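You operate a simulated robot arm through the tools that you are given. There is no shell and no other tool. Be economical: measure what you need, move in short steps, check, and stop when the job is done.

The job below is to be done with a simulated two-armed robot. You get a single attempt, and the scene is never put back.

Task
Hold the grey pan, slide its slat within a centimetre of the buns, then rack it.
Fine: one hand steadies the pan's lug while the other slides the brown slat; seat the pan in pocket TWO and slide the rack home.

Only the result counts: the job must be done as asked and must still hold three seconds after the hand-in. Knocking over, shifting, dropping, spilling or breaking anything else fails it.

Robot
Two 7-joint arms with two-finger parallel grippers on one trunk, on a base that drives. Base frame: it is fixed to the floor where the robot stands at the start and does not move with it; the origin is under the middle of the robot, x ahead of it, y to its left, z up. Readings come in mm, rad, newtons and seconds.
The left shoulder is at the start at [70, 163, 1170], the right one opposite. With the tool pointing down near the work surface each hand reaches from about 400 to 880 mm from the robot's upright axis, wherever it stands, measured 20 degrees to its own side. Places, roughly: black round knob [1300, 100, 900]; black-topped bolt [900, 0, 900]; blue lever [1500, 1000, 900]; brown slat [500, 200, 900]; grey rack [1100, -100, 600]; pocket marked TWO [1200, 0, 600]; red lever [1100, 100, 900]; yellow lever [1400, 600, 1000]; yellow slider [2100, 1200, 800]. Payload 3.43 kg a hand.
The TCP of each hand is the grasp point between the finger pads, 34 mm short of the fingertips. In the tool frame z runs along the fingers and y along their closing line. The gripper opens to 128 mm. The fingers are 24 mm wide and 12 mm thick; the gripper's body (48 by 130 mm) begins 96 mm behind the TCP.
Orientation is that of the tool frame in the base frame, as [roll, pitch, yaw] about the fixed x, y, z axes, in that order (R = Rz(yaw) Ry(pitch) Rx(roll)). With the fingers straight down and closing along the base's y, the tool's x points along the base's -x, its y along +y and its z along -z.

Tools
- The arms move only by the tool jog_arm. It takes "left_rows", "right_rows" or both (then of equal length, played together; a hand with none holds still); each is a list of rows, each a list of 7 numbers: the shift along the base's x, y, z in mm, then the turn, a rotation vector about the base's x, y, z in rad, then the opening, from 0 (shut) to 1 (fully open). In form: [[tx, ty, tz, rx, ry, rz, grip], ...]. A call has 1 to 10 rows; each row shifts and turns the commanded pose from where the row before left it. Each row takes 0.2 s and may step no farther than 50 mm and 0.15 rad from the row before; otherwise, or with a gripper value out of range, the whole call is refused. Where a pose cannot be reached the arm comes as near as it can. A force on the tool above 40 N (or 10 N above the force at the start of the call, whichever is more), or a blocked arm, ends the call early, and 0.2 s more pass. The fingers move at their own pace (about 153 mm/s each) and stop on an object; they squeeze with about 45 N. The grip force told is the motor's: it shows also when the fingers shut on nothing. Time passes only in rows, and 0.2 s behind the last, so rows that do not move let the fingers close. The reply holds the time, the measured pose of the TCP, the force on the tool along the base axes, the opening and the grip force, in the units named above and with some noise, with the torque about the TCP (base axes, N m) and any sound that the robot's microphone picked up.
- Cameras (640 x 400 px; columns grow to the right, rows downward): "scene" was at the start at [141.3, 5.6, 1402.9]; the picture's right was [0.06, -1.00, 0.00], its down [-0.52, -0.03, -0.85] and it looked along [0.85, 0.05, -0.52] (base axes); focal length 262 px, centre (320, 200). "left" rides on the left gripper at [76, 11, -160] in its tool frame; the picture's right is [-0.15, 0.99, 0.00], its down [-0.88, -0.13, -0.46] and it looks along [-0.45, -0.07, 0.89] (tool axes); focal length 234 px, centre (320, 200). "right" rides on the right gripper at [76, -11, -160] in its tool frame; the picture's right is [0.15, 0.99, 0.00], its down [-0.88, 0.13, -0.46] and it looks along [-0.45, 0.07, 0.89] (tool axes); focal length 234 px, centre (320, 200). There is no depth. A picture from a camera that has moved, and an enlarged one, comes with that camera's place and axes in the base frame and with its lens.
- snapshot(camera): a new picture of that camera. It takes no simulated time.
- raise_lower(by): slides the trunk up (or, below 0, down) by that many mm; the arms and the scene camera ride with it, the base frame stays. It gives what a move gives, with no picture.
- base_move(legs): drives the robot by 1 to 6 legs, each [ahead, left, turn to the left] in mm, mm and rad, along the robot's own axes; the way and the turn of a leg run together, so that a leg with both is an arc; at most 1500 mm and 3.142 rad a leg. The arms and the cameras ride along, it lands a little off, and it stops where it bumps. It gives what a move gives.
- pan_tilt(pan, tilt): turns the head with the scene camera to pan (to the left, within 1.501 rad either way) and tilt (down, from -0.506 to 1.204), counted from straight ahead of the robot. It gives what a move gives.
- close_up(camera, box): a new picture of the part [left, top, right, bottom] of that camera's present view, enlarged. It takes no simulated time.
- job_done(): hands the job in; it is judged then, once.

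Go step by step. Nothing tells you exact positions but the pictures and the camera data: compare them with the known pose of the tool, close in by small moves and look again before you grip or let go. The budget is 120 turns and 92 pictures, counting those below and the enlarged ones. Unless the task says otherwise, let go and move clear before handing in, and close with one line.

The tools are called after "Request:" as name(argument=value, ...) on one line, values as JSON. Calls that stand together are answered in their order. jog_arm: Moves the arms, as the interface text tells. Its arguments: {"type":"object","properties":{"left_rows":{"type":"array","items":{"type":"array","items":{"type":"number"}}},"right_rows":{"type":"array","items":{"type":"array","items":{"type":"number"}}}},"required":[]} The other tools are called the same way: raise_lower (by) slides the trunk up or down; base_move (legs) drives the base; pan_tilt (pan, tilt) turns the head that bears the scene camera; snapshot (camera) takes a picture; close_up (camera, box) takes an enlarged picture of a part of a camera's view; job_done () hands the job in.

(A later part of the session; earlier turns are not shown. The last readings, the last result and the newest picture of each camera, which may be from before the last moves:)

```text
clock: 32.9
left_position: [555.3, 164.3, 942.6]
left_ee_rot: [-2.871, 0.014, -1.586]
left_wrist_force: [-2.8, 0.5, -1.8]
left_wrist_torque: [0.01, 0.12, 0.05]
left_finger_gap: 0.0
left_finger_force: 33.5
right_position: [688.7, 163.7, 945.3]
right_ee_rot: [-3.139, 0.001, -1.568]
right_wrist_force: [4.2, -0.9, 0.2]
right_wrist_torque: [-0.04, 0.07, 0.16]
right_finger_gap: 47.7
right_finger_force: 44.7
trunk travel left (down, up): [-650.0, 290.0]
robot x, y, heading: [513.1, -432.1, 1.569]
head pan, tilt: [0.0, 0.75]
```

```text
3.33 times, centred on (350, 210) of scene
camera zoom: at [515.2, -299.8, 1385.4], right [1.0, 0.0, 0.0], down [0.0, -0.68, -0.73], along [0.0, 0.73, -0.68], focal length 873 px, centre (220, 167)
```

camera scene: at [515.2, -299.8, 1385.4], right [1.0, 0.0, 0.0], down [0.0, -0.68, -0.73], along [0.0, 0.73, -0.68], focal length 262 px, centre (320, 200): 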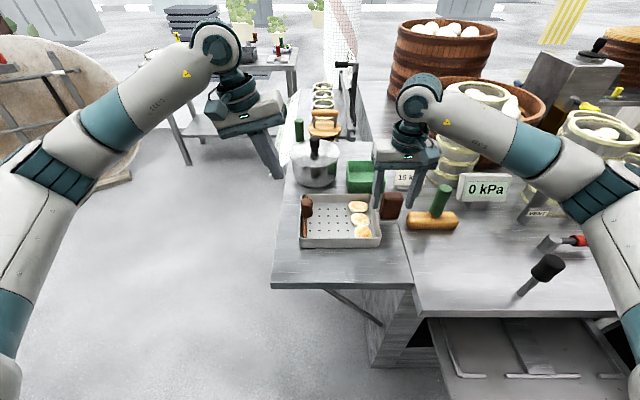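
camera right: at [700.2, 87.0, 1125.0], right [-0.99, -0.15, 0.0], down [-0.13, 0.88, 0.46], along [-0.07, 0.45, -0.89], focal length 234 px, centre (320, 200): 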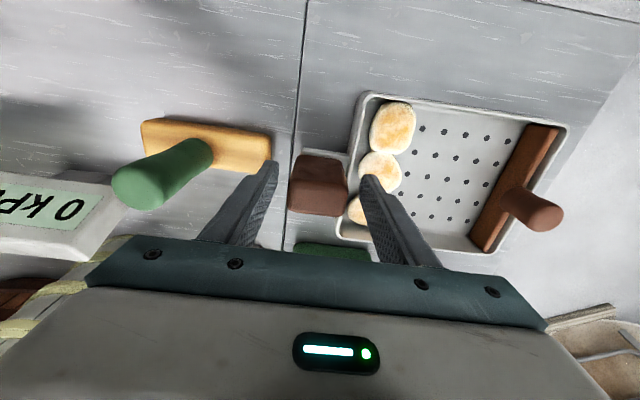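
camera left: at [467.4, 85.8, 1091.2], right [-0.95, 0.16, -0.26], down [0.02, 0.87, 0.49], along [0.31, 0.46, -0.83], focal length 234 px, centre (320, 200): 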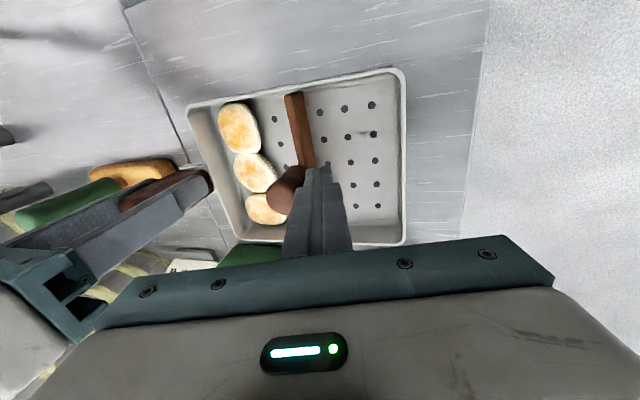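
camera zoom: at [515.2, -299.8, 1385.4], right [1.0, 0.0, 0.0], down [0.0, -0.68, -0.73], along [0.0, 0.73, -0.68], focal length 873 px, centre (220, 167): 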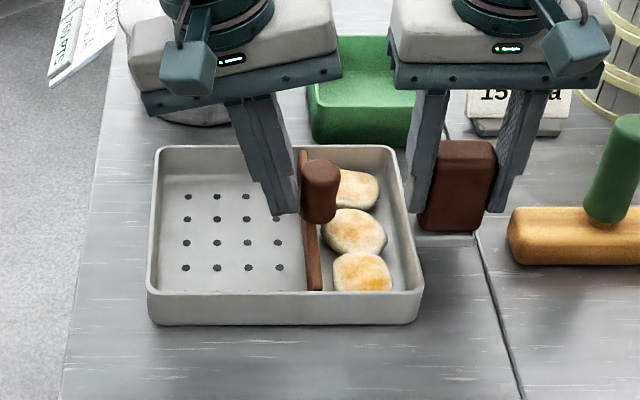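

Request:
jog_arm(left_rows=[[-10, 0, 0, 0, 0, 0, 0], [-20, 0, 10, 0, 0, 0, 0], [-25, 0, 35, 0, 0, 0, 0], [-20, -15, 40, 0, 0.07, 0, 0], [-20, -20, 35, 0, 0.07, 0, 0], [0, -40, 20, 0, 0.07, 0, 0], [0, -40, 0, 0, 0.06, 0, 0]], right_rows=[[0, 0, 0, 0, 0, 0, 0], [0, 0, 0, 0, 0, 0, 0], [0, 0, 0, 0, 0, 0, 0], [0, 0, 0, 0, 0, 0, 0], [0, 0, 0, 0, 0, 0, 0], [0, 0, 0, 0, 0, 0, 0], [0, 0, 0, 0, 0, 0, 0]])

Request:
close_up(camera="scene", box=[270, 150, 430, 270])

```text
clock: 34.5
left_position: [457.1, 49.7, 1085.2]
left_ee_rot: [3.14, 0.009, -1.587]
left_wrist_force: [0.3, 0.6, 0.4]
left_wrist_torque: [0.03, 0.0, 0.03]
left_finger_gap: 0.0
left_finger_force: 33.3
right_position: [689.2, 163.3, 945.2]
right_ee_rot: [-3.141, 0.0, -1.568]
right_wrist_force: [1.5, -0.6, 0.3]
right_wrist_torque: [-0.2, 0.25, 0.1]
right_finger_gap: 47.7
right_finger_force: 44.8
trunk travel left (down, up): [-650.0, 290.0]
robot x, y, heading: [514.9, -434.3, 1.573]
head pan, tilt: [0.0, 0.75]
```

```text
3.33 times, centred on (350, 210) of scene
camera zoom: at [515.6, -300.3, 1385.4], right [1.0, 0.0, 0.0], down [0.0, -0.68, -0.73], along [0.0, 0.73, -0.68], focal length 873 px, centre (220, 167)
```

zoom: 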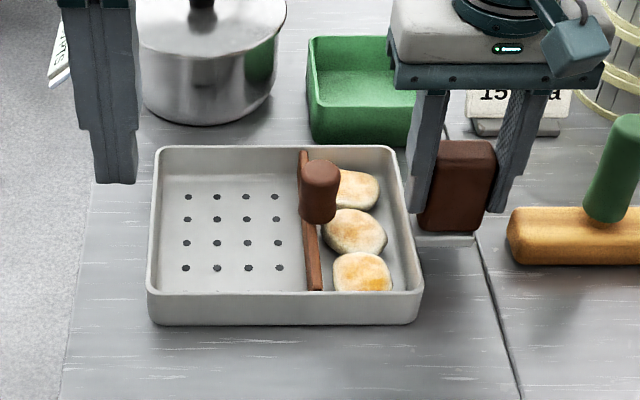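

The slat sits close to the buns. I try a small lift with the right hand to see whether the pan stays level.

Request:
jog_arm(right_rows=[[0, 0, 4, 0, 0, 0, 0], [0, 0, 4, 0, 0, 0, 0], [0, 0, 4, 0, 0, 0, 0], [0, 0, 4, 0, 0, 0, 0], [0, 0, 0, 0, 0, 0, 0], [0, 0, 0, 0, 0, 0, 0]])

Request:
close_up(camera="scene", box=[270, 150, 430, 270])

```text
clock: 35.9
left_position: [456.2, 50.9, 1084.6]
left_ee_rot: [3.141, 0.011, -1.588]
left_wrist_force: [-0.3, 0.1, -0.6]
left_wrist_torque: [0.01, 0.04, 0.02]
left_finger_gap: 0.0
left_finger_force: 33.3
right_position: [690.0, 164.2, 963.4]
right_ee_rot: [-3.14, 0.0, -1.568]
right_wrist_force: [-1.1, 0.3, 0.1]
right_wrist_torque: [-0.05, -0.32, 0.0]
right_finger_gap: 47.6
right_finger_force: 45.2
trunk travel left (down, up): [-650.0, 290.0]
robot x, y, heading: [514.7, -433.3, 1.576]
head pan, tilt: [0.0, 0.75]
```

```text
3.33 times, centred on (350, 210) of scene
camera zoom: at [515.2, -299.7, 1385.4], right [1.0, 0.0, 0.0], down [0.0, -0.68, -0.73], along [0.0, 0.73, -0.68], focal length 873 px, centre (220, 167)
```

zoom: 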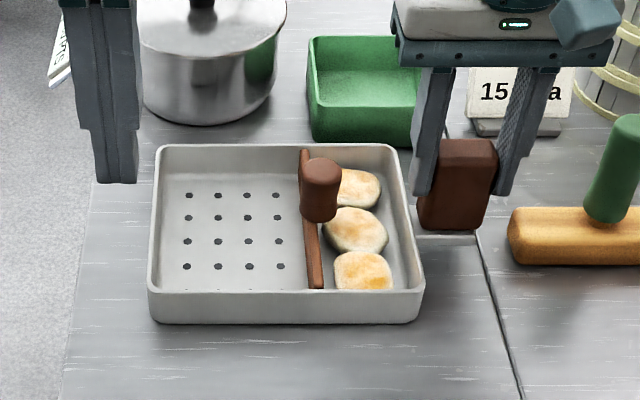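

The fingers slipped up the block rather than lifting the pan. I open, go lower and grip again, then lift in tiny steps and read the force.

Request:
jog_arm(right_rows=[[0, 0, 0, 0, 0, 0, 0.48], [0, 0, -8, 0, 0, 0, 0.48], [0, 0, -8, 0, 0, 0, 0.48], [0, 0, -8, 0, 0, 0, 0.48], [0, 0, 0, 0, 0, 0, 0], [0, 0, 0, 0, 0, 0, 0], [0, 0, 0, 0, 0, 0, 0]])

Request:
close_up(camera="scene", box=[350, 150, 430, 230])

Request:
jog_arm(right_rows=[[0, 0, 4, 0, 0, 0, 0]])

```text
clock: 37.5
left_position: [457.9, 49.7, 1084.9]
left_ee_rot: [3.141, 0.01, -1.589]
left_wrist_force: [0.2, -1.1, 0.0]
left_wrist_torque: [0.03, 0.01, -0.03]
left_finger_gap: 0.0
left_finger_force: 32.8
right_position: [690.2, 165.1, 938.4]
right_ee_rot: [-3.141, 0.0, -1.568]
right_wrist_force: [0.6, 0.1, 4.0]
right_wrist_torque: [-0.55, 0.59, 0.03]
right_finger_gap: 47.7
right_finger_force: 45.7
trunk travel left (down, up): [-650.0, 290.0]
robot x, y, heading: [517.4, -435.9, 1.574]
head pan, tilt: [0.0, 0.75]
```

```text
5.00 times, centred on (390, 190) of scene
camera zoom: at [515.2, -300.3, 1385.5], right [1.0, 0.0, 0.0], down [0.0, -0.68, -0.73], along [0.0, 0.73, -0.68], focal length 1309 px, centre (-30, 250)
```

zoom: 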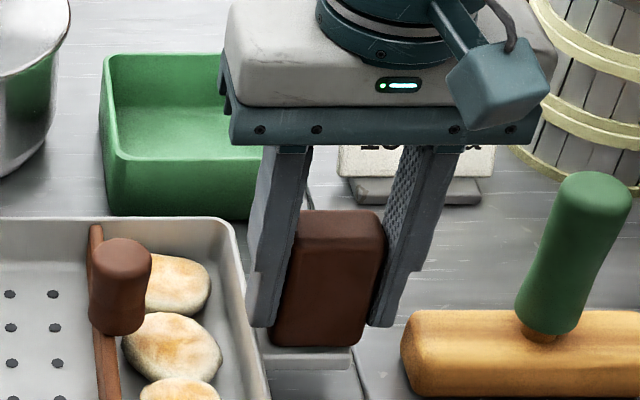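

```text
clock: 37.9
left_position: [457.7, 50.5, 1086.1]
left_ee_rot: [-3.141, 0.01, -1.589]
left_wrist_force: [-0.1, 0.3, 0.3]
left_wrist_torque: [0.0, -0.01, 0.0]
left_finger_gap: 0.1
left_finger_force: 32.9
right_position: [690.1, 165.9, 941.7]
right_ee_rot: [-3.139, 0.0, -1.568]
right_wrist_force: [0.4, 0.9, -2.9]
right_wrist_torque: [-0.02, -0.28, -0.01]
right_finger_gap: 47.7
right_finger_force: 45.2
trunk travel left (down, up): [-650.0, 290.0]
robot x, y, heading: [510.4, -431.0, 1.578]
head pan, tilt: [0.0, 0.75]
```

Request:
jog_arm(right_rows=[[0, 0, 4, 0, 0, 0, 0], [0, 0, 0, 0, 0, 0, 0]])

Request:
jog_arm(right_rows=[[0, 0, 4, 0, 0, 0, 0], [0, 0, 0, 0, 0, 0, 0]])

Request:
close_up(camera="scene", box=[350, 150, 430, 230])

```text
clock: 38.5
left_position: [457.5, 50.6, 1084.3]
left_ee_rot: [3.139, 0.011, -1.587]
left_wrist_force: [0.1, 0.5, 0.0]
left_wrist_torque: [0.03, 0.01, -0.02]
left_finger_gap: 0.0
left_finger_force: 33.3
right_position: [690.3, 164.9, 946.4]
right_ee_rot: [-3.14, -0.001, -1.567]
right_wrist_force: [-0.9, 0.5, -3.0]
right_wrist_torque: [0.01, -0.32, 0.02]
right_finger_gap: 47.7
right_finger_force: 45.4
trunk travel left (down, up): [-650.0, 290.0]
robot x, y, heading: [513.4, -434.5, 1.577]
head pan, tilt: [0.0, 0.75]
```

```text
clock: 39.1
left_position: [457.4, 50.4, 1085.8]
left_ee_rot: [-3.141, 0.012, -1.588]
left_wrist_force: [-0.2, 0.2, -0.8]
left_wrist_torque: [-0.01, -0.01, -0.01]
left_finger_gap: 0.0
left_finger_force: 32.5
right_position: [688.1, 166.4, 949.3]
right_ee_rot: [-3.139, 0.0, -1.566]
right_wrist_force: [0.1, 0.6, -2.9]
right_wrist_torque: [-0.02, -0.27, 0.0]
right_finger_gap: 47.7
right_finger_force: 44.8
trunk travel left (down, up): [-650.0, 290.0]
robot x, y, heading: [512.6, -436.6, 1.57]
head pan, tilt: [0.0, 0.75]
```

```text
5.00 times, centred on (390, 190) of scene
camera zoom: at [515.3, -299.6, 1385.4], right [1.0, 0.0, 0.0], down [0.0, -0.68, -0.73], along [0.0, 0.73, -0.68], focal length 1309 px, centre (-30, 250)
```

zoom: 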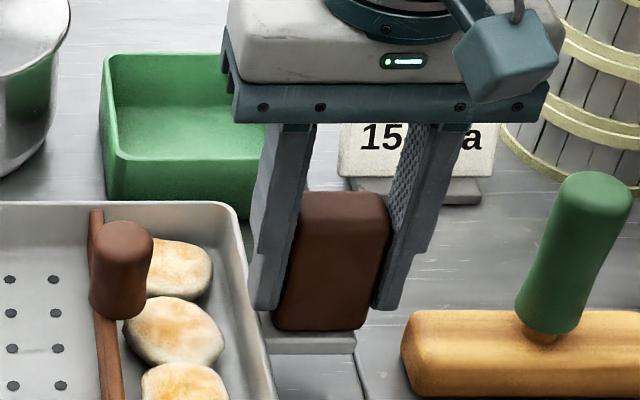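

The pan now lifts level, with about 3 N of load. I raise it clear of the table while the left hand tucks up and back.

Request:
jog_arm(right_rows=[[0, 0, 6, 0, 0, 0, 0], [0, 0, 6, 0, 0, 0, 0], [0, 0, 6, 0, 0, 0, 0], [0, 0, 6, 0, 0, 0, 0], [0, 0, 6, 0, 0, 0, 0], [0, 0, 6, 0, 0, 0, 0], [0, 0, 6, 0, 0, 0, 0], [0, 0, 6, 0, 0, 0, 0], [0, 0, 6, 0, 0, 0, 0], [0, 0, 6, 0, 0, 0, 0]], left_rows=[[-20, -10, 20, 0, 0, 0, 0], [-20, -10, 20, 0, 0, 0, 0], [-20, -10, 20, 0, 0, 0, 0], [-20, -10, 20, 0, 0, 0, 0], [-10, -10, 20, 0, 0, 0, 0], [-10, -10, 20, 0, 0, 0, 0], [-10, -10, 20, 0, 0, 0, 0], [-10, -10, 20, 0, 0, 0, 0], [-10, -10, 20, 0, 0, 0, 0], [-10, -10, 10, 0, 0, 0, 0]])

Request:
snapshot(camera="scene")

```text
clock: 41.3
left_position: [318.7, -50.2, 1273.1]
left_ee_rot: [-3.14, 0.011, -1.588]
left_wrist_force: [0.0, 0.4, 0.0]
left_wrist_torque: [-0.01, 0.0, 0.04]
left_finger_gap: 0.2
left_finger_force: 33.0
right_position: [688.4, 165.7, 1009.8]
right_ee_rot: [-3.137, 0.0, -1.566]
right_wrist_force: [-0.4, 0.1, -3.2]
right_wrist_torque: [-0.01, -0.34, 0.01]
right_finger_gap: 47.5
right_finger_force: 44.7
trunk travel left (down, up): [-650.0, 290.0]
robot x, y, heading: [515.5, -433.0, 1.575]
head pan, tilt: [0.0, 0.75]
```

```text
52 pictures are left
camera scene: at [514.6, -300.5, 1385.4], right [1.0, 0.0, 0.0], down [0.0, -0.68, -0.73], along [0.0, 0.73, -0.68], focal length 262 px, centre (320, 200)
```

scene: 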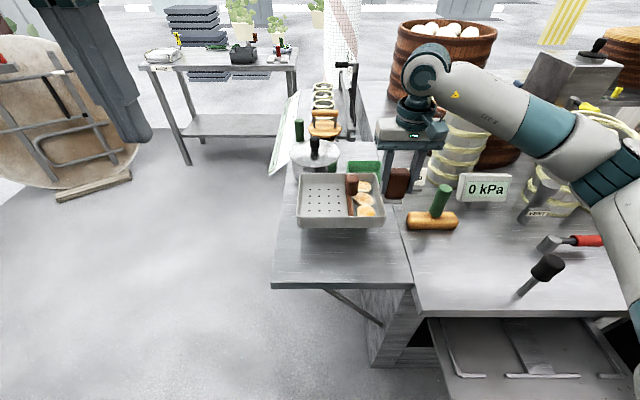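

The pan is level and clear. I back away from the table, slowly in two legs.

Request:
base_move(legs=[[-175, 0, 0], [-175, 0, 0]])

Request:
snapshot(camera="scene")

```text
clock: 43.8
left_position: [321.3, -394.0, 1273.4]
left_ee_rot: [3.141, 0.009, -1.59]
left_wrist_force: [-0.1, -0.1, -0.5]
left_wrist_torque: [-0.02, 0.0, 0.01]
left_finger_gap: 0.0
left_finger_force: 33.1
right_position: [690.6, -178.2, 1008.1]
right_ee_rot: [-3.14, 0.0, -1.567]
right_wrist_force: [0.5, -0.5, -3.4]
right_wrist_torque: [-0.01, -0.29, 0.02]
right_finger_gap: 47.7
right_finger_force: 45.0
trunk travel left (down, up): [-650.0, 290.0]
robot x, y, heading: [513.2, -780.1, 1.575]
head pan, tilt: [0.0, 0.75]
```

```text
51 pictures are left
camera scene: at [516.6, -643.5, 1385.2], right [1.0, 0.0, 0.0], down [0.0, -0.68, -0.73], along [0.0, 0.73, -0.68], focal length 262 px, centre (320, 200)
```

scene: 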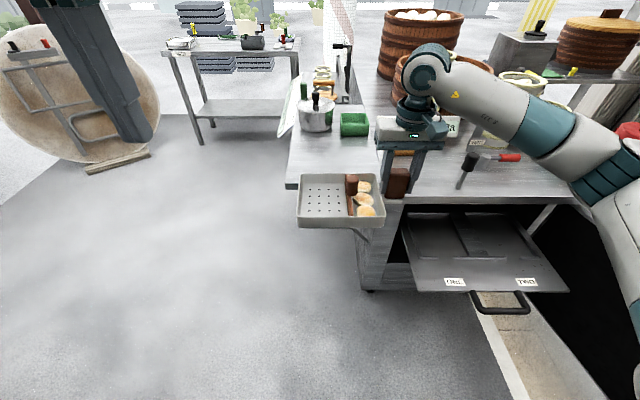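

Request:
jog_arm(right_rows=[[0, -12, 0, 0, 0, -0.13, 0], [0, -12, 0, 0, 0, -0.13, 0], [0, -12, 0, 0, 0, -0.13, 0], [0, -12, 0, 0, 0, -0.13, 0], [0, -12, 0, 0, 0, -0.13, 0], [0, -12, 0, 0, 0, -0.13, 0], [0, -12, 0, 0, 0, -0.12, 0]])

Request:
snapshot(camera="scene")

```text
clock: 45.4
left_position: [320.1, -394.9, 1273.7]
left_ee_rot: [3.141, 0.01, -1.589]
left_wrist_force: [-0.6, -0.3, -0.1]
left_wrist_torque: [-0.02, 0.01, -0.01]
left_finger_gap: 0.2
left_finger_force: 32.7
right_position: [688.8, -262.1, 1010.1]
right_ee_rot: [-3.137, -0.002, -2.47]
right_wrist_force: [-0.7, -0.6, -3.4]
right_wrist_torque: [-0.24, -0.2, 0.0]
right_finger_gap: 47.4
right_finger_force: 44.7
trunk travel left (down, up): [-650.0, 290.0]
robot x, y, heading: [515.0, -777.9, 1.574]
head pan, tilt: [0.0, 0.75]
```

```text
50 pictures are left
camera scene: at [516.5, -644.6, 1385.4], right [1.0, 0.0, 0.0], down [0.0, -0.68, -0.73], along [0.0, 0.73, -0.68], focal length 262 px, centre (320, 200)
```

scene: 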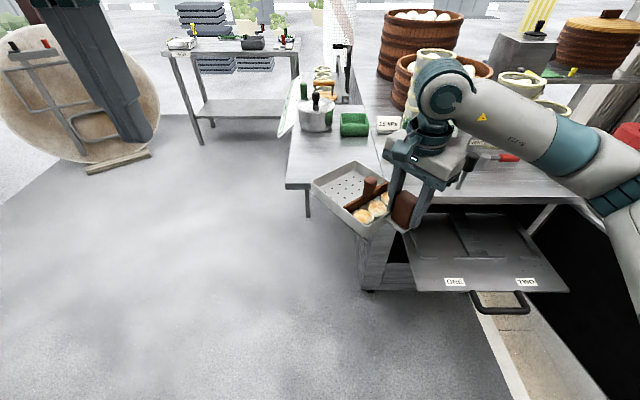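

Request:
jog_arm(right_rows=[[0, 0, 0, 0, 0, -0.134, 0], [0, 0, 0, 0, 0, -0.134, 0], [0, 0, 0, 0, 0, -0.134, 0], [0, 0, 0, 0, 0, -0.134, 0], [0, 0, 0, 0, 0, -0.134, 0]])

Request:
snapshot(camera="scene")

Request:
snapshot(camera="right")

```text
clock: 46.6
left_position: [321.7, -395.2, 1273.0]
left_ee_rot: [3.141, 0.01, -1.589]
left_wrist_force: [-0.3, -0.9, 0.3]
left_wrist_torque: [0.01, 0.0, -0.01]
left_finger_gap: 0.0
left_finger_force: 32.9
right_position: [690.6, -263.3, 1009.0]
right_ee_rot: [-3.139, 0.0, -3.14]
right_wrist_force: [0.0, 0.0, -3.4]
right_wrist_torque: [-0.29, -0.01, 0.04]
right_finger_gap: 47.6
right_finger_force: 45.1
trunk travel left (down, up): [-650.0, 290.0]
robot x, y, heading: [513.1, -777.2, 1.573]
head pan, tilt: [0.0, 0.75]
```

```text
49 pictures are left
camera scene: at [516.6, -644.2, 1385.4], right [1.0, 0.0, 0.0], down [0.0, -0.68, -0.73], along [0.0, 0.73, -0.68], focal length 262 px, centre (320, 200)
```

scene: 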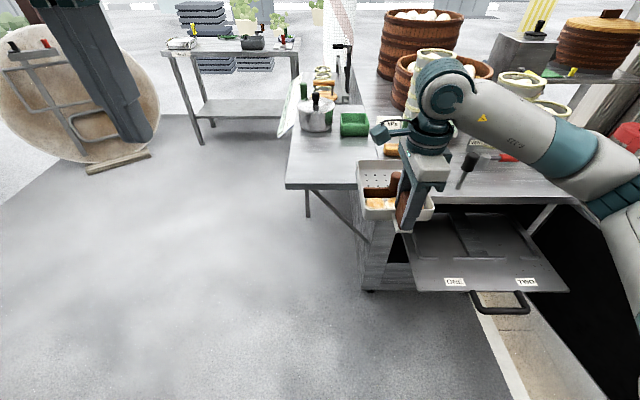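

```text
48 pictures are left
camera right: at [614.9, -272.4, 1169.5], right [-0.15, 0.99, 0.0], down [0.88, 0.13, 0.46], along [0.45, 0.07, -0.89], focal length 234 px, centre (320, 200)
```

right: 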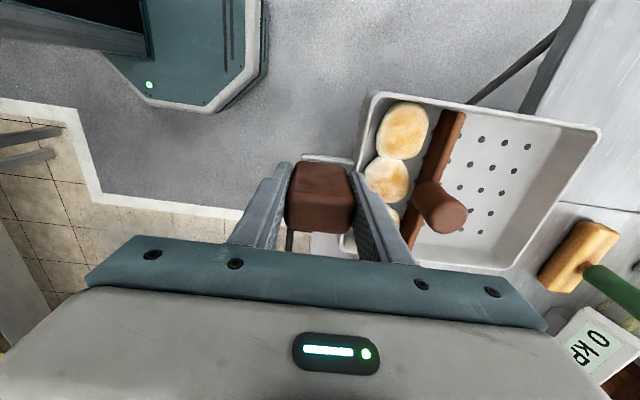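

The pan now has the right heading, with the lug toward −y. I back off further and strafe toward pocket TWO.

Request:
base_move(legs=[[-140, 0, 0], [0, -240, 0], [0, -237, 0]])

Request:
snapshot(camera="scene")

Request:
snapshot(camera="right")

```text
clock: 50.7
left_position: [791.0, -531.7, 1272.6]
left_ee_rot: [3.141, 0.011, -1.585]
left_wrist_force: [-0.2, -0.3, -0.4]
left_wrist_torque: [-0.04, -0.02, 0.03]
left_finger_gap: 0.2
left_finger_force: 33.1
right_position: [1159.8, -399.4, 1008.5]
right_ee_rot: [-3.141, -0.001, -3.135]
right_wrist_force: [0.3, 0.4, -4.3]
right_wrist_torque: [-0.33, 0.02, 0.01]
right_finger_gap: 47.7
right_finger_force: 45.4
trunk travel left (down, up): [-650.0, 290.0]
robot x, y, heading: [985.0, -915.5, 1.579]
head pan, tilt: [0.0, 0.75]
```

```text
47 pictures are left
camera scene: at [987.2, -782.2, 1385.4], right [1.0, 0.01, 0.0], down [0.0, -0.68, -0.73], along [0.0, 0.73, -0.68], focal length 262 px, centre (320, 200)
```

scene: 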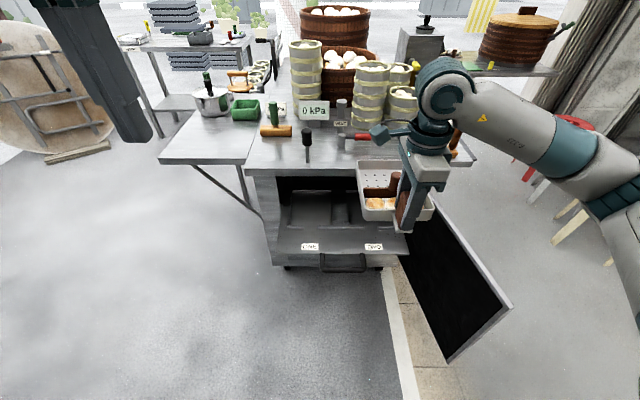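

```text
46 pictures are left
camera right: at [1084.4, -410.3, 1169.5], right [-0.15, 0.99, 0.0], down [0.88, 0.14, 0.46], along [0.45, 0.07, -0.89], focal length 234 px, centre (320, 200)
```

right: 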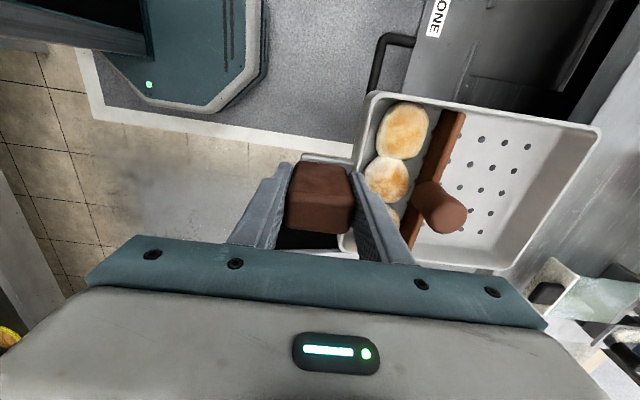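

The way is clear: the door's top is at z≈804 and its outer corner at about (1418, −510). I lower the trunk so the pan bottom hovers a few cm above the rack level.

Request:
raise_lower(by=-235)

Request:
snapshot(camera="scene")

Request:
close_up(camera="scene", box=[250, 120, 450, 270])

```text
clock: 53.1
left_position: [789.7, -532.9, 1038.2]
left_ee_rot: [3.141, 0.01, -1.583]
left_wrist_force: [0.3, -0.9, -0.4]
left_wrist_torque: [-0.02, 0.04, -0.01]
left_finger_gap: 0.0
left_finger_force: 32.5
right_position: [1160.0, -399.0, 775.0]
right_ee_rot: [-3.141, 0.0, -3.133]
right_wrist_force: [-0.3, 0.1, -4.3]
right_wrist_torque: [-0.28, 0.03, -0.07]
right_finger_gap: 47.8
right_finger_force: 45.7
trunk travel left (down, up): [-415.0, 525.0]
robot x, y, heading: [986.1, -914.7, 1.575]
head pan, tilt: [0.0, 0.75]
```

```text
45 pictures are left
camera scene: at [987.4, -782.5, 1150.5], right [1.0, 0.01, 0.0], down [0.0, -0.68, -0.73], along [0.0, 0.73, -0.68], focal length 262 px, centre (320, 200)
```

scene: 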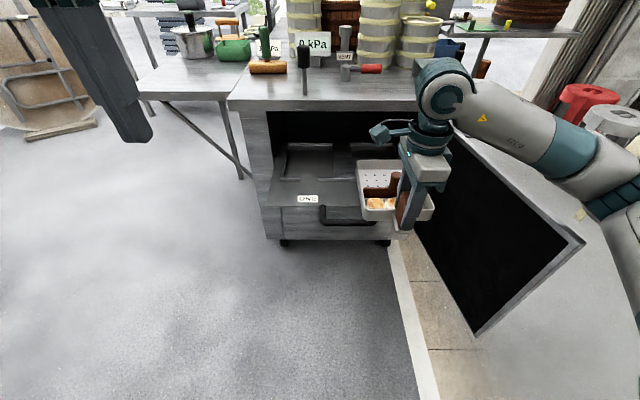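

```text
2.67 times, centred on (350, 195) of scene
camera zoom: at [987.4, -782.5, 1150.5], right [1.0, 0.01, 0.0], down [0.0, -0.68, -0.73], along [0.0, 0.73, -0.68], focal length 698 px, centre (240, 213)
```

zoom: 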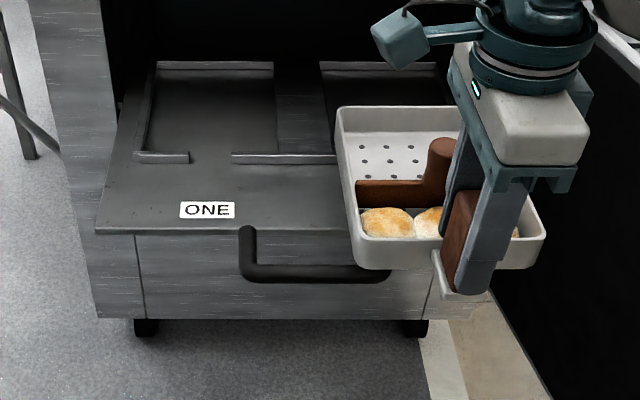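

Request:
snapshot(camera="right")

Request:
close_up(camera="right", box=[340, 0, 640, 280])

```text
43 pictures are left
camera right: at [1084.5, -410.6, 934.6], right [-0.15, 0.99, 0.0], down [0.88, 0.14, 0.46], along [0.45, 0.07, -0.89], focal length 234 px, centre (320, 200)
```

right: 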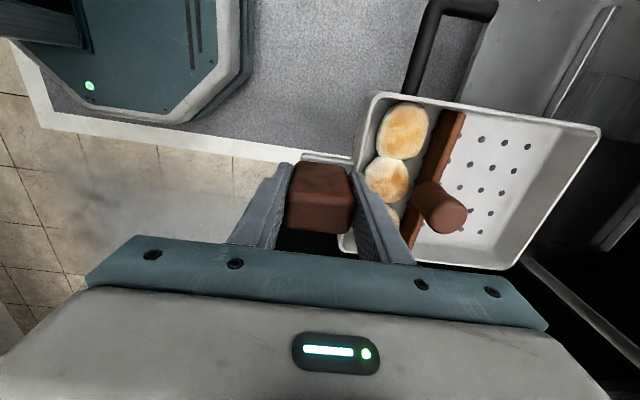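

```text
1.43 times, centred on (490, 140) of right
camera zoom: at [1084.5, -410.6, 934.6], right [-0.15, 0.99, 0.0], down [0.88, 0.14, 0.46], along [0.45, 0.07, -0.89], focal length 334 px, centre (77, 286)
```

zoom: 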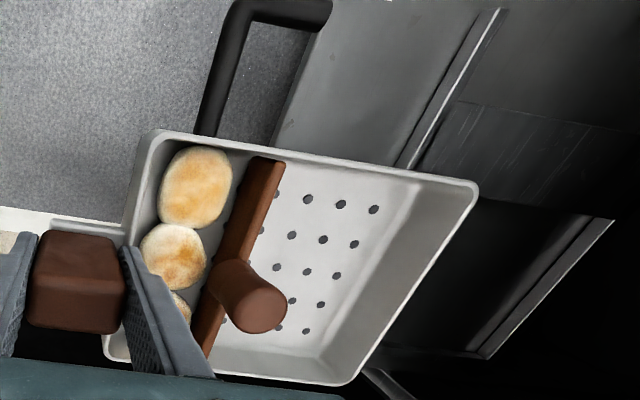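

I drive the base closer, with the pan still short of the opening.

Request:
base_move(legs=[[130, 0, 0]])

Request:
close_up(camera="scene", box=[260, 120, 460, 280])

```text
clock: 54.4
left_position: [791.8, -403.4, 1038.2]
left_ee_rot: [3.14, 0.008, -1.591]
left_wrist_force: [0.3, 0.0, -0.1]
left_wrist_torque: [-0.02, -0.01, 0.03]
left_finger_gap: 0.0
left_finger_force: 33.5
right_position: [1162.1, -270.6, 773.2]
right_ee_rot: [-3.137, 0.0, -3.14]
right_wrist_force: [-1.0, 0.4, -2.9]
right_wrist_torque: [-0.34, 0.02, 0.0]
right_finger_gap: 47.9
right_finger_force: 45.2
trunk travel left (down, up): [-415.0, 525.0]
robot x, y, heading: [985.2, -786.0, 1.567]
head pan, tilt: [0.0, 0.75]
```

```text
2.50 times, centred on (360, 200) of scene
camera zoom: at [987.6, -652.2, 1150.2], right [1.0, 0.0, 0.0], down [0.0, -0.68, -0.73], along [0.0, 0.73, -0.68], focal length 654 px, centre (220, 200)
```

zoom: 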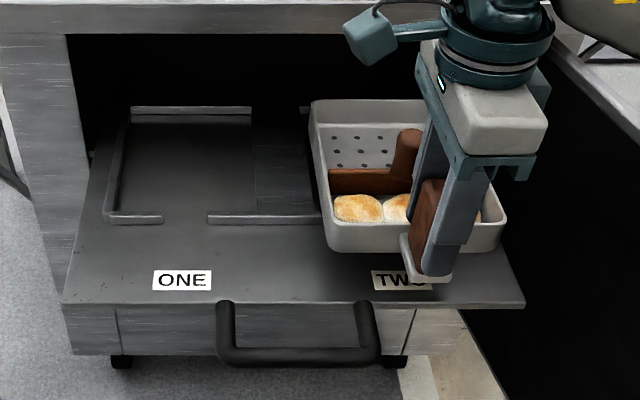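

In this view pocket TWO's centre is at x≈1175 and its front ledge at y≈−131, so the hand should end near (1174, −165). I move in further.

Request:
base_move(legs=[[60, -12, 0]])

Request:
close_up(camera="scene", box=[260, 120, 460, 280])

```text
clock: 55.4
left_position: [803.9, -340.3, 1036.9]
left_ee_rot: [-3.141, 0.009, -1.59]
left_wrist_force: [0.0, 0.0, -0.8]
left_wrist_torque: [-0.06, 0.0, 0.0]
left_finger_gap: 0.0
left_finger_force: 32.3
right_position: [1175.0, -207.2, 773.2]
right_ee_rot: [-3.138, 0.001, -3.141]
right_wrist_force: [0.7, 0.9, -3.6]
right_wrist_torque: [-0.32, 0.01, 0.03]
right_finger_gap: 47.6
right_finger_force: 45.0
trunk travel left (down, up): [-415.0, 525.0]
robot x, y, heading: [997.8, -727.9, 1.569]
head pan, tilt: [0.0, 0.75]
```

```text
2.50 times, centred on (360, 200) of scene
camera zoom: at [999.7, -590.6, 1150.2], right [1.0, 0.0, 0.0], down [0.0, -0.68, -0.73], along [0.0, 0.73, -0.68], focal length 654 px, centre (220, 200)
```

zoom: 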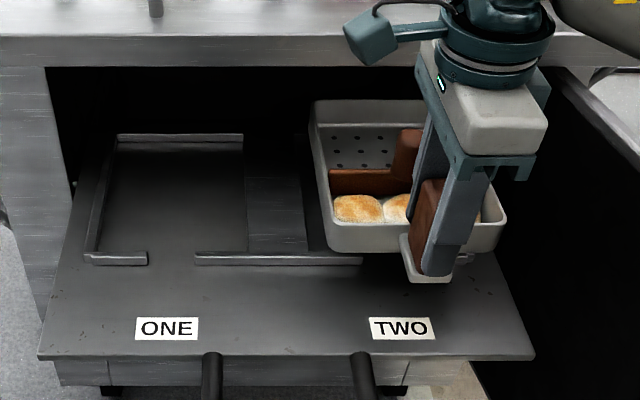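

The lug lines up with label TWO and its gap. I move the hand in 40 mm and down part of the way.

Request:
jog_arm(right_rows=[[0, 8, -3, 0, 0, 0, 0], [0, 8, -4, 0, 0, 0, 0], [0, 8, -4, 0, 0, 0, 0], [0, 8, -5, 0, 0, 0, 0], [0, 8, -5, 0, 0, 0, 0], [0, 0, -4, 0, 0, 0, 0], [0, 0, 0, 0, 0, 0, 0]])

Request:
close_up(camera="scene", box=[330, 140, 450, 260])

Request:
snapshot(camera="right")

```text
clock: 57.0
left_position: [805.5, -340.6, 1038.1]
left_ee_rot: [-3.141, 0.01, -1.59]
left_wrist_force: [-0.7, 0.1, -0.5]
left_wrist_torque: [0.02, 0.04, 0.02]
left_finger_gap: 0.3
left_finger_force: 33.2
right_position: [1175.9, -170.2, 747.9]
right_ee_rot: [-3.138, -0.001, -3.14]
right_wrist_force: [1.3, 0.5, -3.2]
right_wrist_torque: [-0.29, 0.03, 0.03]
right_finger_gap: 47.8
right_finger_force: 45.0
trunk travel left (down, up): [-415.0, 525.0]
robot x, y, heading: [996.1, -723.4, 1.571]
head pan, tilt: [0.0, 0.75]
```

```text
3.33 times, centred on (390, 200) of scene
camera zoom: at [999.5, -592.1, 1150.4], right [1.0, 0.0, 0.0], down [0.0, -0.68, -0.73], along [0.0, 0.73, -0.68], focal length 873 px, centre (87, 200)
```

zoom: 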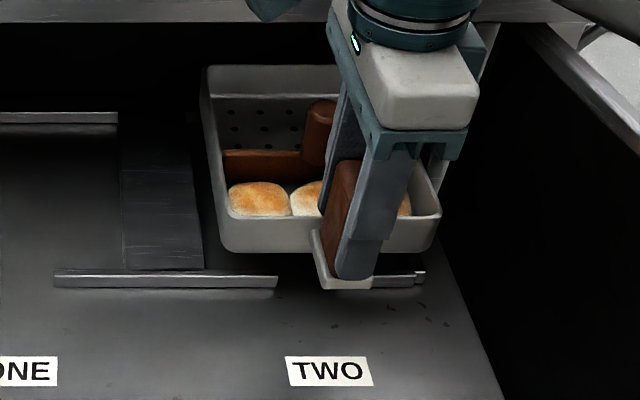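

```text
38 pictures are left
camera right: at [1100.0, -179.8, 908.4], right [-0.15, 0.99, 0.0], down [0.88, 0.13, 0.46], along [0.45, 0.07, -0.89], focal length 234 px, centre (320, 200)
```

right: 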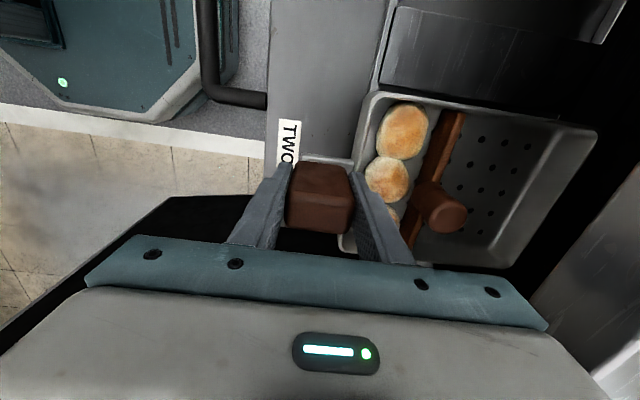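

The pan's centre seems to lie about 5 mm to +x of the hand, so I shift −5 mm, drop to just above the ledges and compare directly.

Request:
jog_arm(right_rows=[[-3, 0, -5, 0, 0, 0, 0], [-2, 0, -5, 0, 0, 0, 0], [0, 0, -4, 0, 0, 0, 0], [0, 0, 0, 0, 0, 0, 0]])

Request:
close_up(camera="scene", box=[345, 150, 435, 240])

Request:
close_up(camera="right", box=[340, 0, 640, 200])

```text
clock: 58.0
left_position: [804.6, -341.6, 1037.8]
left_ee_rot: [-3.141, 0.008, -1.591]
left_wrist_force: [0.0, -0.3, 0.1]
left_wrist_torque: [0.01, -0.01, 0.0]
left_finger_gap: 0.0
left_finger_force: 33.0
right_position: [1169.0, -169.5, 733.7]
right_ee_rot: [-3.139, 0.0, -3.139]
right_wrist_force: [-0.8, 0.3, -4.0]
right_wrist_torque: [-0.29, 0.03, -0.01]
right_finger_gap: 47.6
right_finger_force: 45.2
trunk travel left (down, up): [-415.0, 525.0]
robot x, y, heading: [997.8, -723.6, 1.569]
head pan, tilt: [0.0, 0.75]
```

```text
4.44 times, centred on (390, 195) of scene
camera zoom: at [999.5, -592.1, 1150.4], right [1.0, 0.0, 0.0], down [0.0, -0.68, -0.73], along [0.0, 0.73, -0.68], focal length 1163 px, centre (9, 222)
```

zoom: 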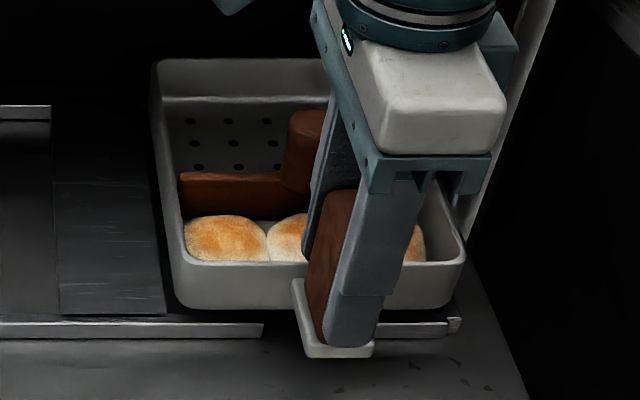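

```text
2.00 times, centred on (490, 100) of right
camera zoom: at [1093.9, -179.9, 895.0], right [-0.15, 0.99, 0.0], down [0.88, 0.13, 0.46], along [0.45, 0.06, -0.89], focal length 468 px, centre (-20, 400)
```

zoom: 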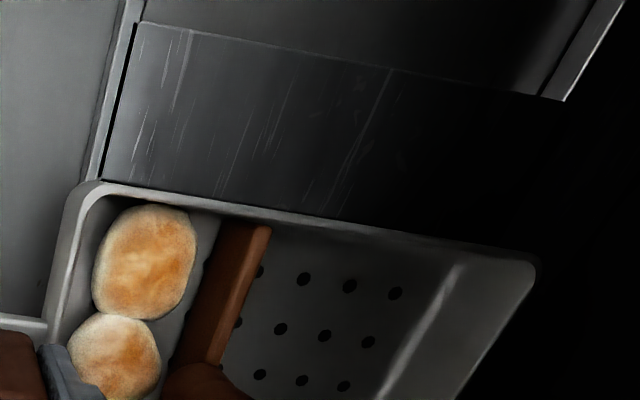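

Pan and pocket centres agree in x to 1–2 mm. In y the hand should go about 6 mm further in, and then I lower gently.

Request:
jog_arm(right_rows=[[1, 4, 0, 0, 0, 0, 0], [0, 3, 0, 0, 0, 0, 0], [0, 0, -4, 0, 0, 0, 0], [0, 0, -3, 0, 0, 0, 0], [0, 0, 0, 0, 0, 0, 0]])

Request:
close_up(camera="scene", box=[345, 150, 435, 240])

```text
clock: 59.2
left_position: [805.3, -341.7, 1038.5]
left_ee_rot: [-3.141, 0.01, -1.591]
left_wrist_force: [0.9, 0.0, 0.2]
left_wrist_torque: [0.02, -0.02, 0.03]
left_finger_gap: 0.1
left_finger_force: 32.7
right_position: [1171.5, -163.3, 726.6]
right_ee_rot: [-3.137, 0.001, 3.142]
right_wrist_force: [0.4, 0.7, -3.3]
right_wrist_torque: [-0.3, 0.06, -0.01]
right_finger_gap: 47.9
right_finger_force: 45.0
trunk travel left (down, up): [-415.0, 525.0]
robot x, y, heading: [1001.0, -724.9, 1.573]
head pan, tilt: [0.0, 0.75]
```

```text
4.44 times, centred on (390, 195) of scene
camera zoom: at [999.5, -592.1, 1150.4], right [1.0, 0.0, 0.0], down [0.0, -0.68, -0.73], along [0.0, 0.73, -0.68], focal length 1163 px, centre (9, 222)
```

zoom: 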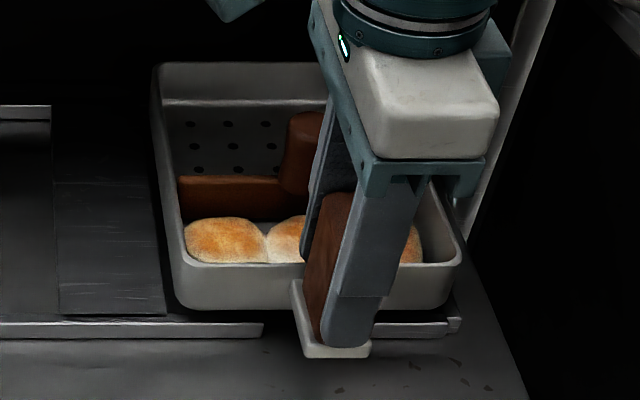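

Request:
jog_arm(right_rows=[[0, 0, -4, 0, 0, 0, 0], [0, 0, -3, 0, 0, 0, 0], [0, 0, -3, 0, 0, 0, 0], [0, 0, 0, 0, 0, 0, 0]])

Request:
close_up(camera="scene", box=[345, 150, 435, 240])

```text
clock: 60.2
left_position: [804.3, -342.1, 1039.0]
left_ee_rot: [3.141, 0.01, -1.589]
left_wrist_force: [0.2, -0.5, -0.5]
left_wrist_torque: [0.01, -0.01, -0.02]
left_finger_gap: 0.0
left_finger_force: 33.0
right_position: [1170.9, -163.9, 716.4]
right_ee_rot: [-3.139, -0.001, -3.14]
right_wrist_force: [-0.4, -0.2, -3.8]
right_wrist_torque: [-0.29, 0.01, -0.02]
right_finger_gap: 47.8
right_finger_force: 44.5
trunk travel left (down, up): [-415.0, 525.0]
robot x, y, heading: [998.6, -726.5, 1.57]
head pan, tilt: [0.0, 0.75]
```

```text
4.44 times, centred on (390, 195) of scene
camera zoom: at [999.4, -592.1, 1150.4], right [1.0, 0.0, 0.0], down [0.0, -0.68, -0.73], along [0.0, 0.73, -0.68], focal length 1163 px, centre (9, 222)
```

zoom: 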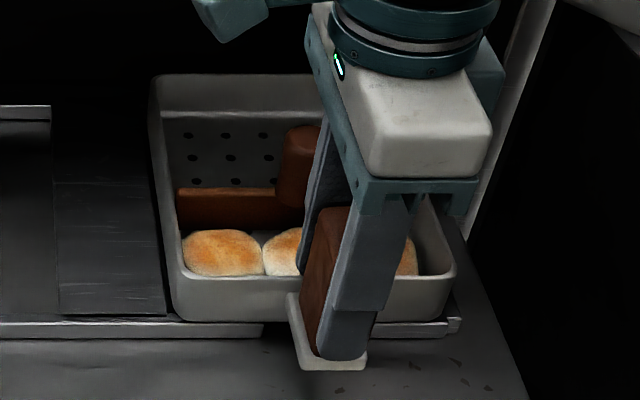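

Request:
jog_arm(right_rows=[[0, 0, -3, 0, 0, 0, 0], [0, 0, -3, 0, 0, 0, 0], [0, 0, 0, 0, 0, 0, 0]])

Request:
close_up(camera="scene", box=[345, 150, 435, 240])

```text
clock: 61.0
left_position: [804.4, -343.3, 1037.8]
left_ee_rot: [-3.142, 0.009, -1.59]
left_wrist_force: [0.1, 0.0, -0.5]
left_wrist_torque: [0.0, -0.03, -0.02]
left_finger_gap: 0.1
left_finger_force: 33.3
right_position: [1171.3, -163.9, 713.4]
right_ee_rot: [-3.141, 0.0, -3.14]
right_wrist_force: [1.6, 0.7, 5.5]
right_wrist_torque: [0.2, -0.31, 0.02]
right_finger_gap: 48.0
right_finger_force: 44.8
trunk travel left (down, up): [-415.0, 525.0]
robot x, y, heading: [999.7, -726.1, 1.571]
head pan, tilt: [0.0, 0.75]
```

```text
4.44 times, centred on (390, 195) of scene
camera zoom: at [999.3, -592.9, 1150.7], right [1.0, 0.0, 0.0], down [0.0, -0.68, -0.73], along [0.0, 0.73, -0.68], focal length 1163 px, centre (9, 222)
```

zoom: 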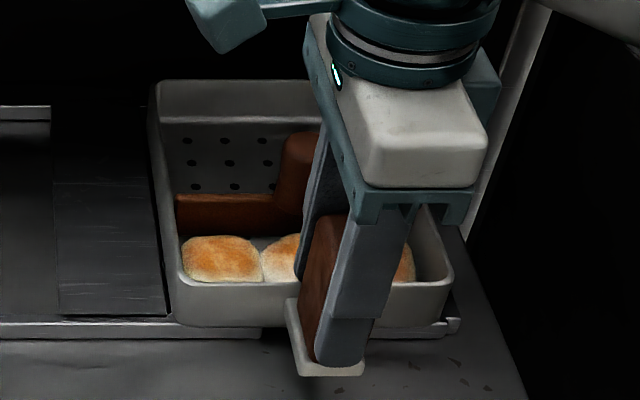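

Contact came about 5 mm high, near the front-right ledge, so the pan edge is probably on the front ledge. I raise slightly, shift in 4 mm and lower again.

Request:
jog_arm(right_rows=[[0, 0, 5, 0, 0, 0, 0], [-1, 4, 0, 0, 0, 0, 0], [0, 0, -3, 0, 0, 0, 0], [0, 0, -3, 0, 0, 0, 0], [0, 0, -2, 0, 0, 0, 0], [0, 0, 0, 0, 0, 0, 0]])

Request:
close_up(camera="scene", box=[345, 150, 435, 240])

```text
clock: 62.4
left_position: [803.9, -345.0, 1039.5]
left_ee_rot: [-3.141, 0.013, -1.59]
left_wrist_force: [0.7, -0.5, 0.8]
left_wrist_torque: [0.0, 0.0, 0.03]
left_finger_gap: 0.0
left_finger_force: 32.6
right_position: [1168.4, -160.0, 712.0]
right_ee_rot: [3.134, 0.0, -3.14]
right_wrist_force: [-0.5, 0.8, 30.9]
right_wrist_torque: [0.94, -0.66, 0.08]
right_finger_gap: 47.6
right_finger_force: 44.7
trunk travel left (down, up): [-415.0, 525.0]
robot x, y, heading: [997.7, -723.4, 1.569]
head pan, tilt: [0.0, 0.75]
```

```text
4.44 times, centred on (390, 195) of scene
camera zoom: at [998.4, -595.2, 1151.2], right [1.0, 0.0, 0.0], down [0.0, -0.68, -0.73], along [0.0, 0.73, -0.68], focal length 1163 px, centre (9, 222)
```

zoom: 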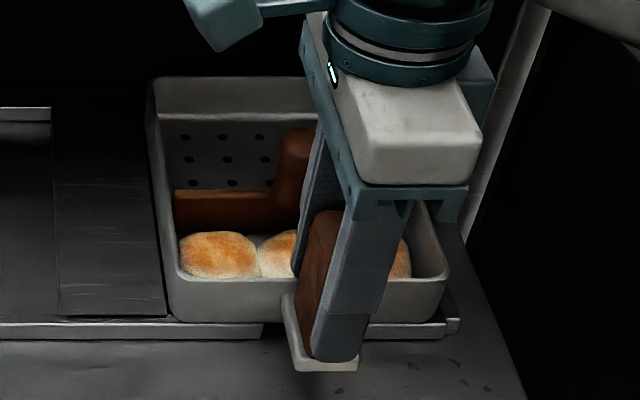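

Request:
jog_arm(right_rows=[[0, 0, 4, 0, 0, 0, 0], [0, 0, 0, 0, 0, 0, 0]])

Request:
close_up(camera="scene", box=[360, 190, 440, 240])

```text
clock: 63.0
left_position: [803.6, -343.3, 1037.9]
left_ee_rot: [3.141, 0.012, -1.59]
left_wrist_force: [0.4, -0.6, 1.0]
left_wrist_torque: [0.0, 0.0, 0.01]
left_finger_gap: 0.0
left_finger_force: 33.4
right_position: [1169.1, -159.5, 712.3]
right_ee_rot: [-3.14, -0.001, -3.14]
right_wrist_force: [-0.6, 0.1, 12.7]
right_wrist_torque: [1.12, 0.96, -0.07]
right_finger_gap: 47.8
right_finger_force: 45.2
trunk travel left (down, up): [-415.0, 525.0]
robot x, y, heading: [999.5, -728.3, 1.576]
head pan, tilt: [0.0, 0.75]
```

```text
8.00 times, centred on (400, 215) of scene
camera zoom: at [999.2, -593.6, 1150.4], right [1.0, 0.0, 0.0], down [0.0, -0.68, -0.73], along [0.0, 0.73, -0.68], focal length 2094 px, centre (-320, 80)
```

zoom: 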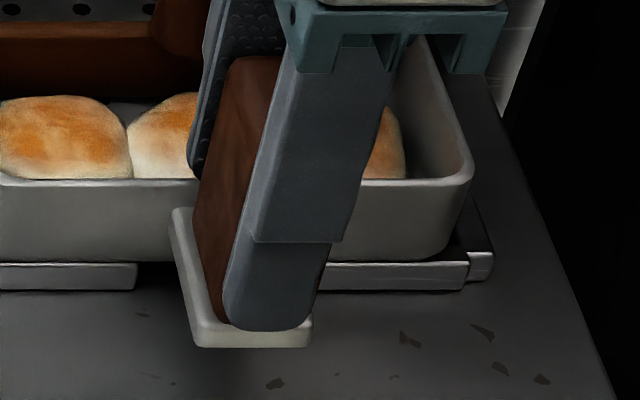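

The torques and the picture suggest the pan's left edge is on the divider, about 3 mm too far −x. I raise, shift +3.5 mm in x and lower again.

Request:
jog_arm(right_rows=[[0, 0, 5, 0, 0, 0, 0], [3.5, 0, 1, 0, 0, 0, 0], [0, 0, 0, 0, 0, 0, 0]])

Request:
close_up(camera="scene", box=[345, 150, 435, 240])

Request:
jog_arm(right_rows=[[0, 0, -3, 0, 0, 0, 0], [0, 0, -3, 0, 0, 0, 0], [0, 0, -2, 0, 0, 0, 0], [0, 0, 0, 0, 0, 0, 0]])

```text
clock: 63.8
left_position: [804.3, -341.9, 1037.4]
left_ee_rot: [-3.141, 0.008, -1.591]
left_wrist_force: [0.0, 0.1, -0.3]
left_wrist_torque: [-0.01, 0.01, -0.01]
left_finger_gap: 0.0
left_finger_force: 33.3
right_position: [1173.5, -160.0, 716.5]
right_ee_rot: [-3.138, 0.001, -3.14]
right_wrist_force: [-0.1, -1.0, -2.5]
right_wrist_torque: [-0.3, 0.0, -0.04]
right_finger_gap: 47.8
right_finger_force: 44.9
trunk travel left (down, up): [-415.0, 525.0]
robot x, y, heading: [998.0, -726.5, 1.575]
head pan, tilt: [0.0, 0.75]
```

```text
4.44 times, centred on (390, 195) of scene
camera zoom: at [999.4, -592.0, 1150.3], right [1.0, 0.0, 0.0], down [0.0, -0.68, -0.73], along [0.0, 0.73, -0.68], focal length 1163 px, centre (9, 222)
```

zoom: 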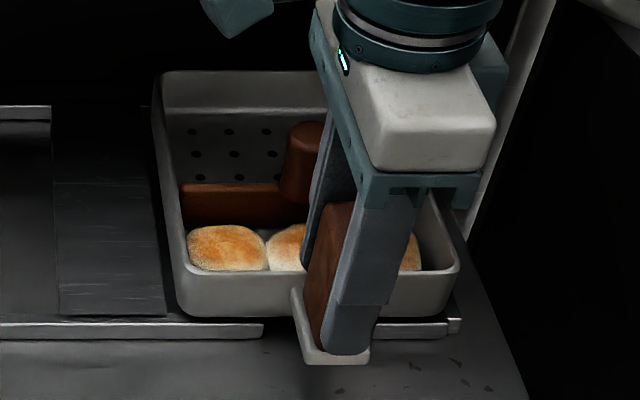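

```text
clock: 64.8
left_position: [805.6, -342.6, 1037.5]
left_ee_rot: [-3.141, 0.01, -1.589]
left_wrist_force: [0.6, 0.1, 1.1]
left_wrist_torque: [0.02, 0.02, -0.02]
left_finger_gap: 0.0
left_finger_force: 33.3
right_position: [1173.4, -159.5, 712.4]
right_ee_rot: [-3.139, 0.001, -3.139]
right_wrist_force: [3.1, -0.1, 8.5]
right_wrist_torque: [0.14, 0.08, 0.03]
right_finger_gap: 47.8
right_finger_force: 45.1
trunk travel left (down, up): [-415.0, 525.0]
robot x, y, heading: [999.6, -725.6, 1.572]
head pan, tilt: [0.0, 0.75]
```

It makes contact at the same height each time, now with balanced torque, so it is probably on the plate. I test by nudging −y to see whether the front ledge stops the pan.

Request:
jog_arm(right_rows=[[0, 0, 2, 0, 0, 0, 0], [0, -3, 0, 0, 0, 0, 0], [0, -3, 0, 0, 0, 0, 0], [0, -3, 0, 0, 0, 0, 0], [0, -2, 0, 0, 0, 0, 0]])

Request:
close_up(camera="scene", box=[360, 190, 440, 240])

```text
clock: 66.0
left_position: [804.1, -340.5, 1036.9]
left_ee_rot: [3.14, 0.009, -1.591]
left_wrist_force: [-0.4, 1.1, 0.4]
left_wrist_torque: [0.01, 0.01, 0.0]
left_finger_gap: 0.0
left_finger_force: 32.9
right_position: [1171.7, -170.4, 713.4]
right_ee_rot: [-3.138, -0.001, -3.14]
right_wrist_force: [1.1, 0.4, -3.8]
right_wrist_torque: [-0.3, 0.02, 0.01]
right_finger_gap: 47.6
right_finger_force: 44.8
trunk travel left (down, up): [-415.0, 525.0]
robot x, y, heading: [998.2, -726.8, 1.569]
head pan, tilt: [0.0, 0.75]
```

```text
8.00 times, centred on (400, 215) of scene
camera zoom: at [999.4, -592.2, 1150.4], right [1.0, 0.0, 0.0], down [0.0, -0.68, -0.73], along [0.0, 0.73, -0.68], focal length 2094 px, centre (-320, 80)
```

zoom: 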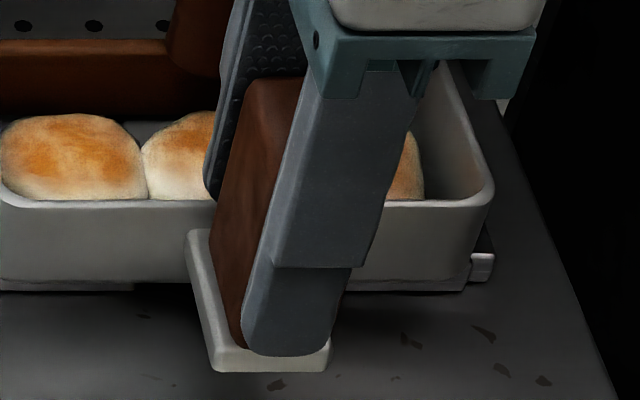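

The pan slid over the ledge, so it has been resting on top of it. The corrected wall offset from the hand is about 26 mm, so the hand should be at y≈−155. I raise, move in 15 mm and lower.

Request:
jog_arm(right_rows=[[0, 0, 4, 0, 0, 0, 0], [0, 5, 0, 0, 0, 0, 0], [1, 5, 0, 0, 0, 0, 0], [0, 5, 0, 0, 0, 0, 0], [0, 0, -3, 0, 0, 0, 0], [0, 0, -3, 0, 0, 0, 0], [0, 0, -2, 0, 0, 0, 0], [0, 0, 0, 0, 0, 0, 0]])

Request:
close_up(camera="scene", box=[345, 180, 445, 240])

```text
clock: 67.8
left_position: [804.6, -343.9, 1039.5]
left_ee_rot: [3.141, 0.011, -1.588]
left_wrist_force: [0.4, -0.4, 0.2]
left_wrist_torque: [0.0, -0.03, 0.01]
left_finger_gap: 0.1
left_finger_force: 32.8
right_position: [1173.3, -155.0, 712.4]
right_ee_rot: [3.137, 0.001, 3.14]
right_wrist_force: [7.0, -0.8, 24.6]
right_wrist_torque: [0.55, -0.34, 0.24]
right_finger_gap: 47.9
right_finger_force: 44.6
trunk travel left (down, up): [-415.0, 525.0]
robot x, y, heading: [1000.5, -726.0, 1.568]
head pan, tilt: [0.0, 0.75]
```

```text
6.40 times, centred on (395, 210) of scene
camera zoom: at [999.4, -594.6, 1151.1], right [1.0, 0.0, 0.0], down [0.0, -0.68, -0.73], along [0.0, 0.73, -0.68], focal length 1675 px, centre (-160, 136)
```

zoom: 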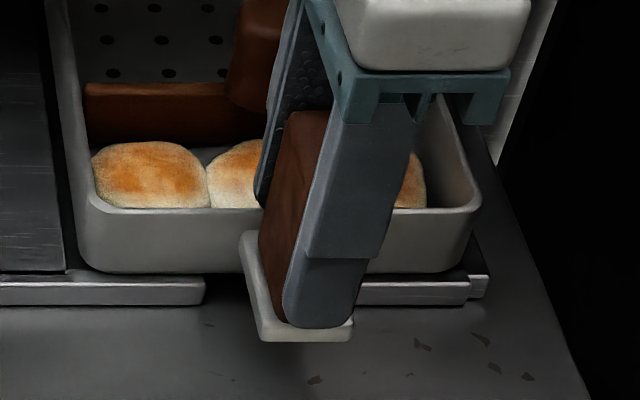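

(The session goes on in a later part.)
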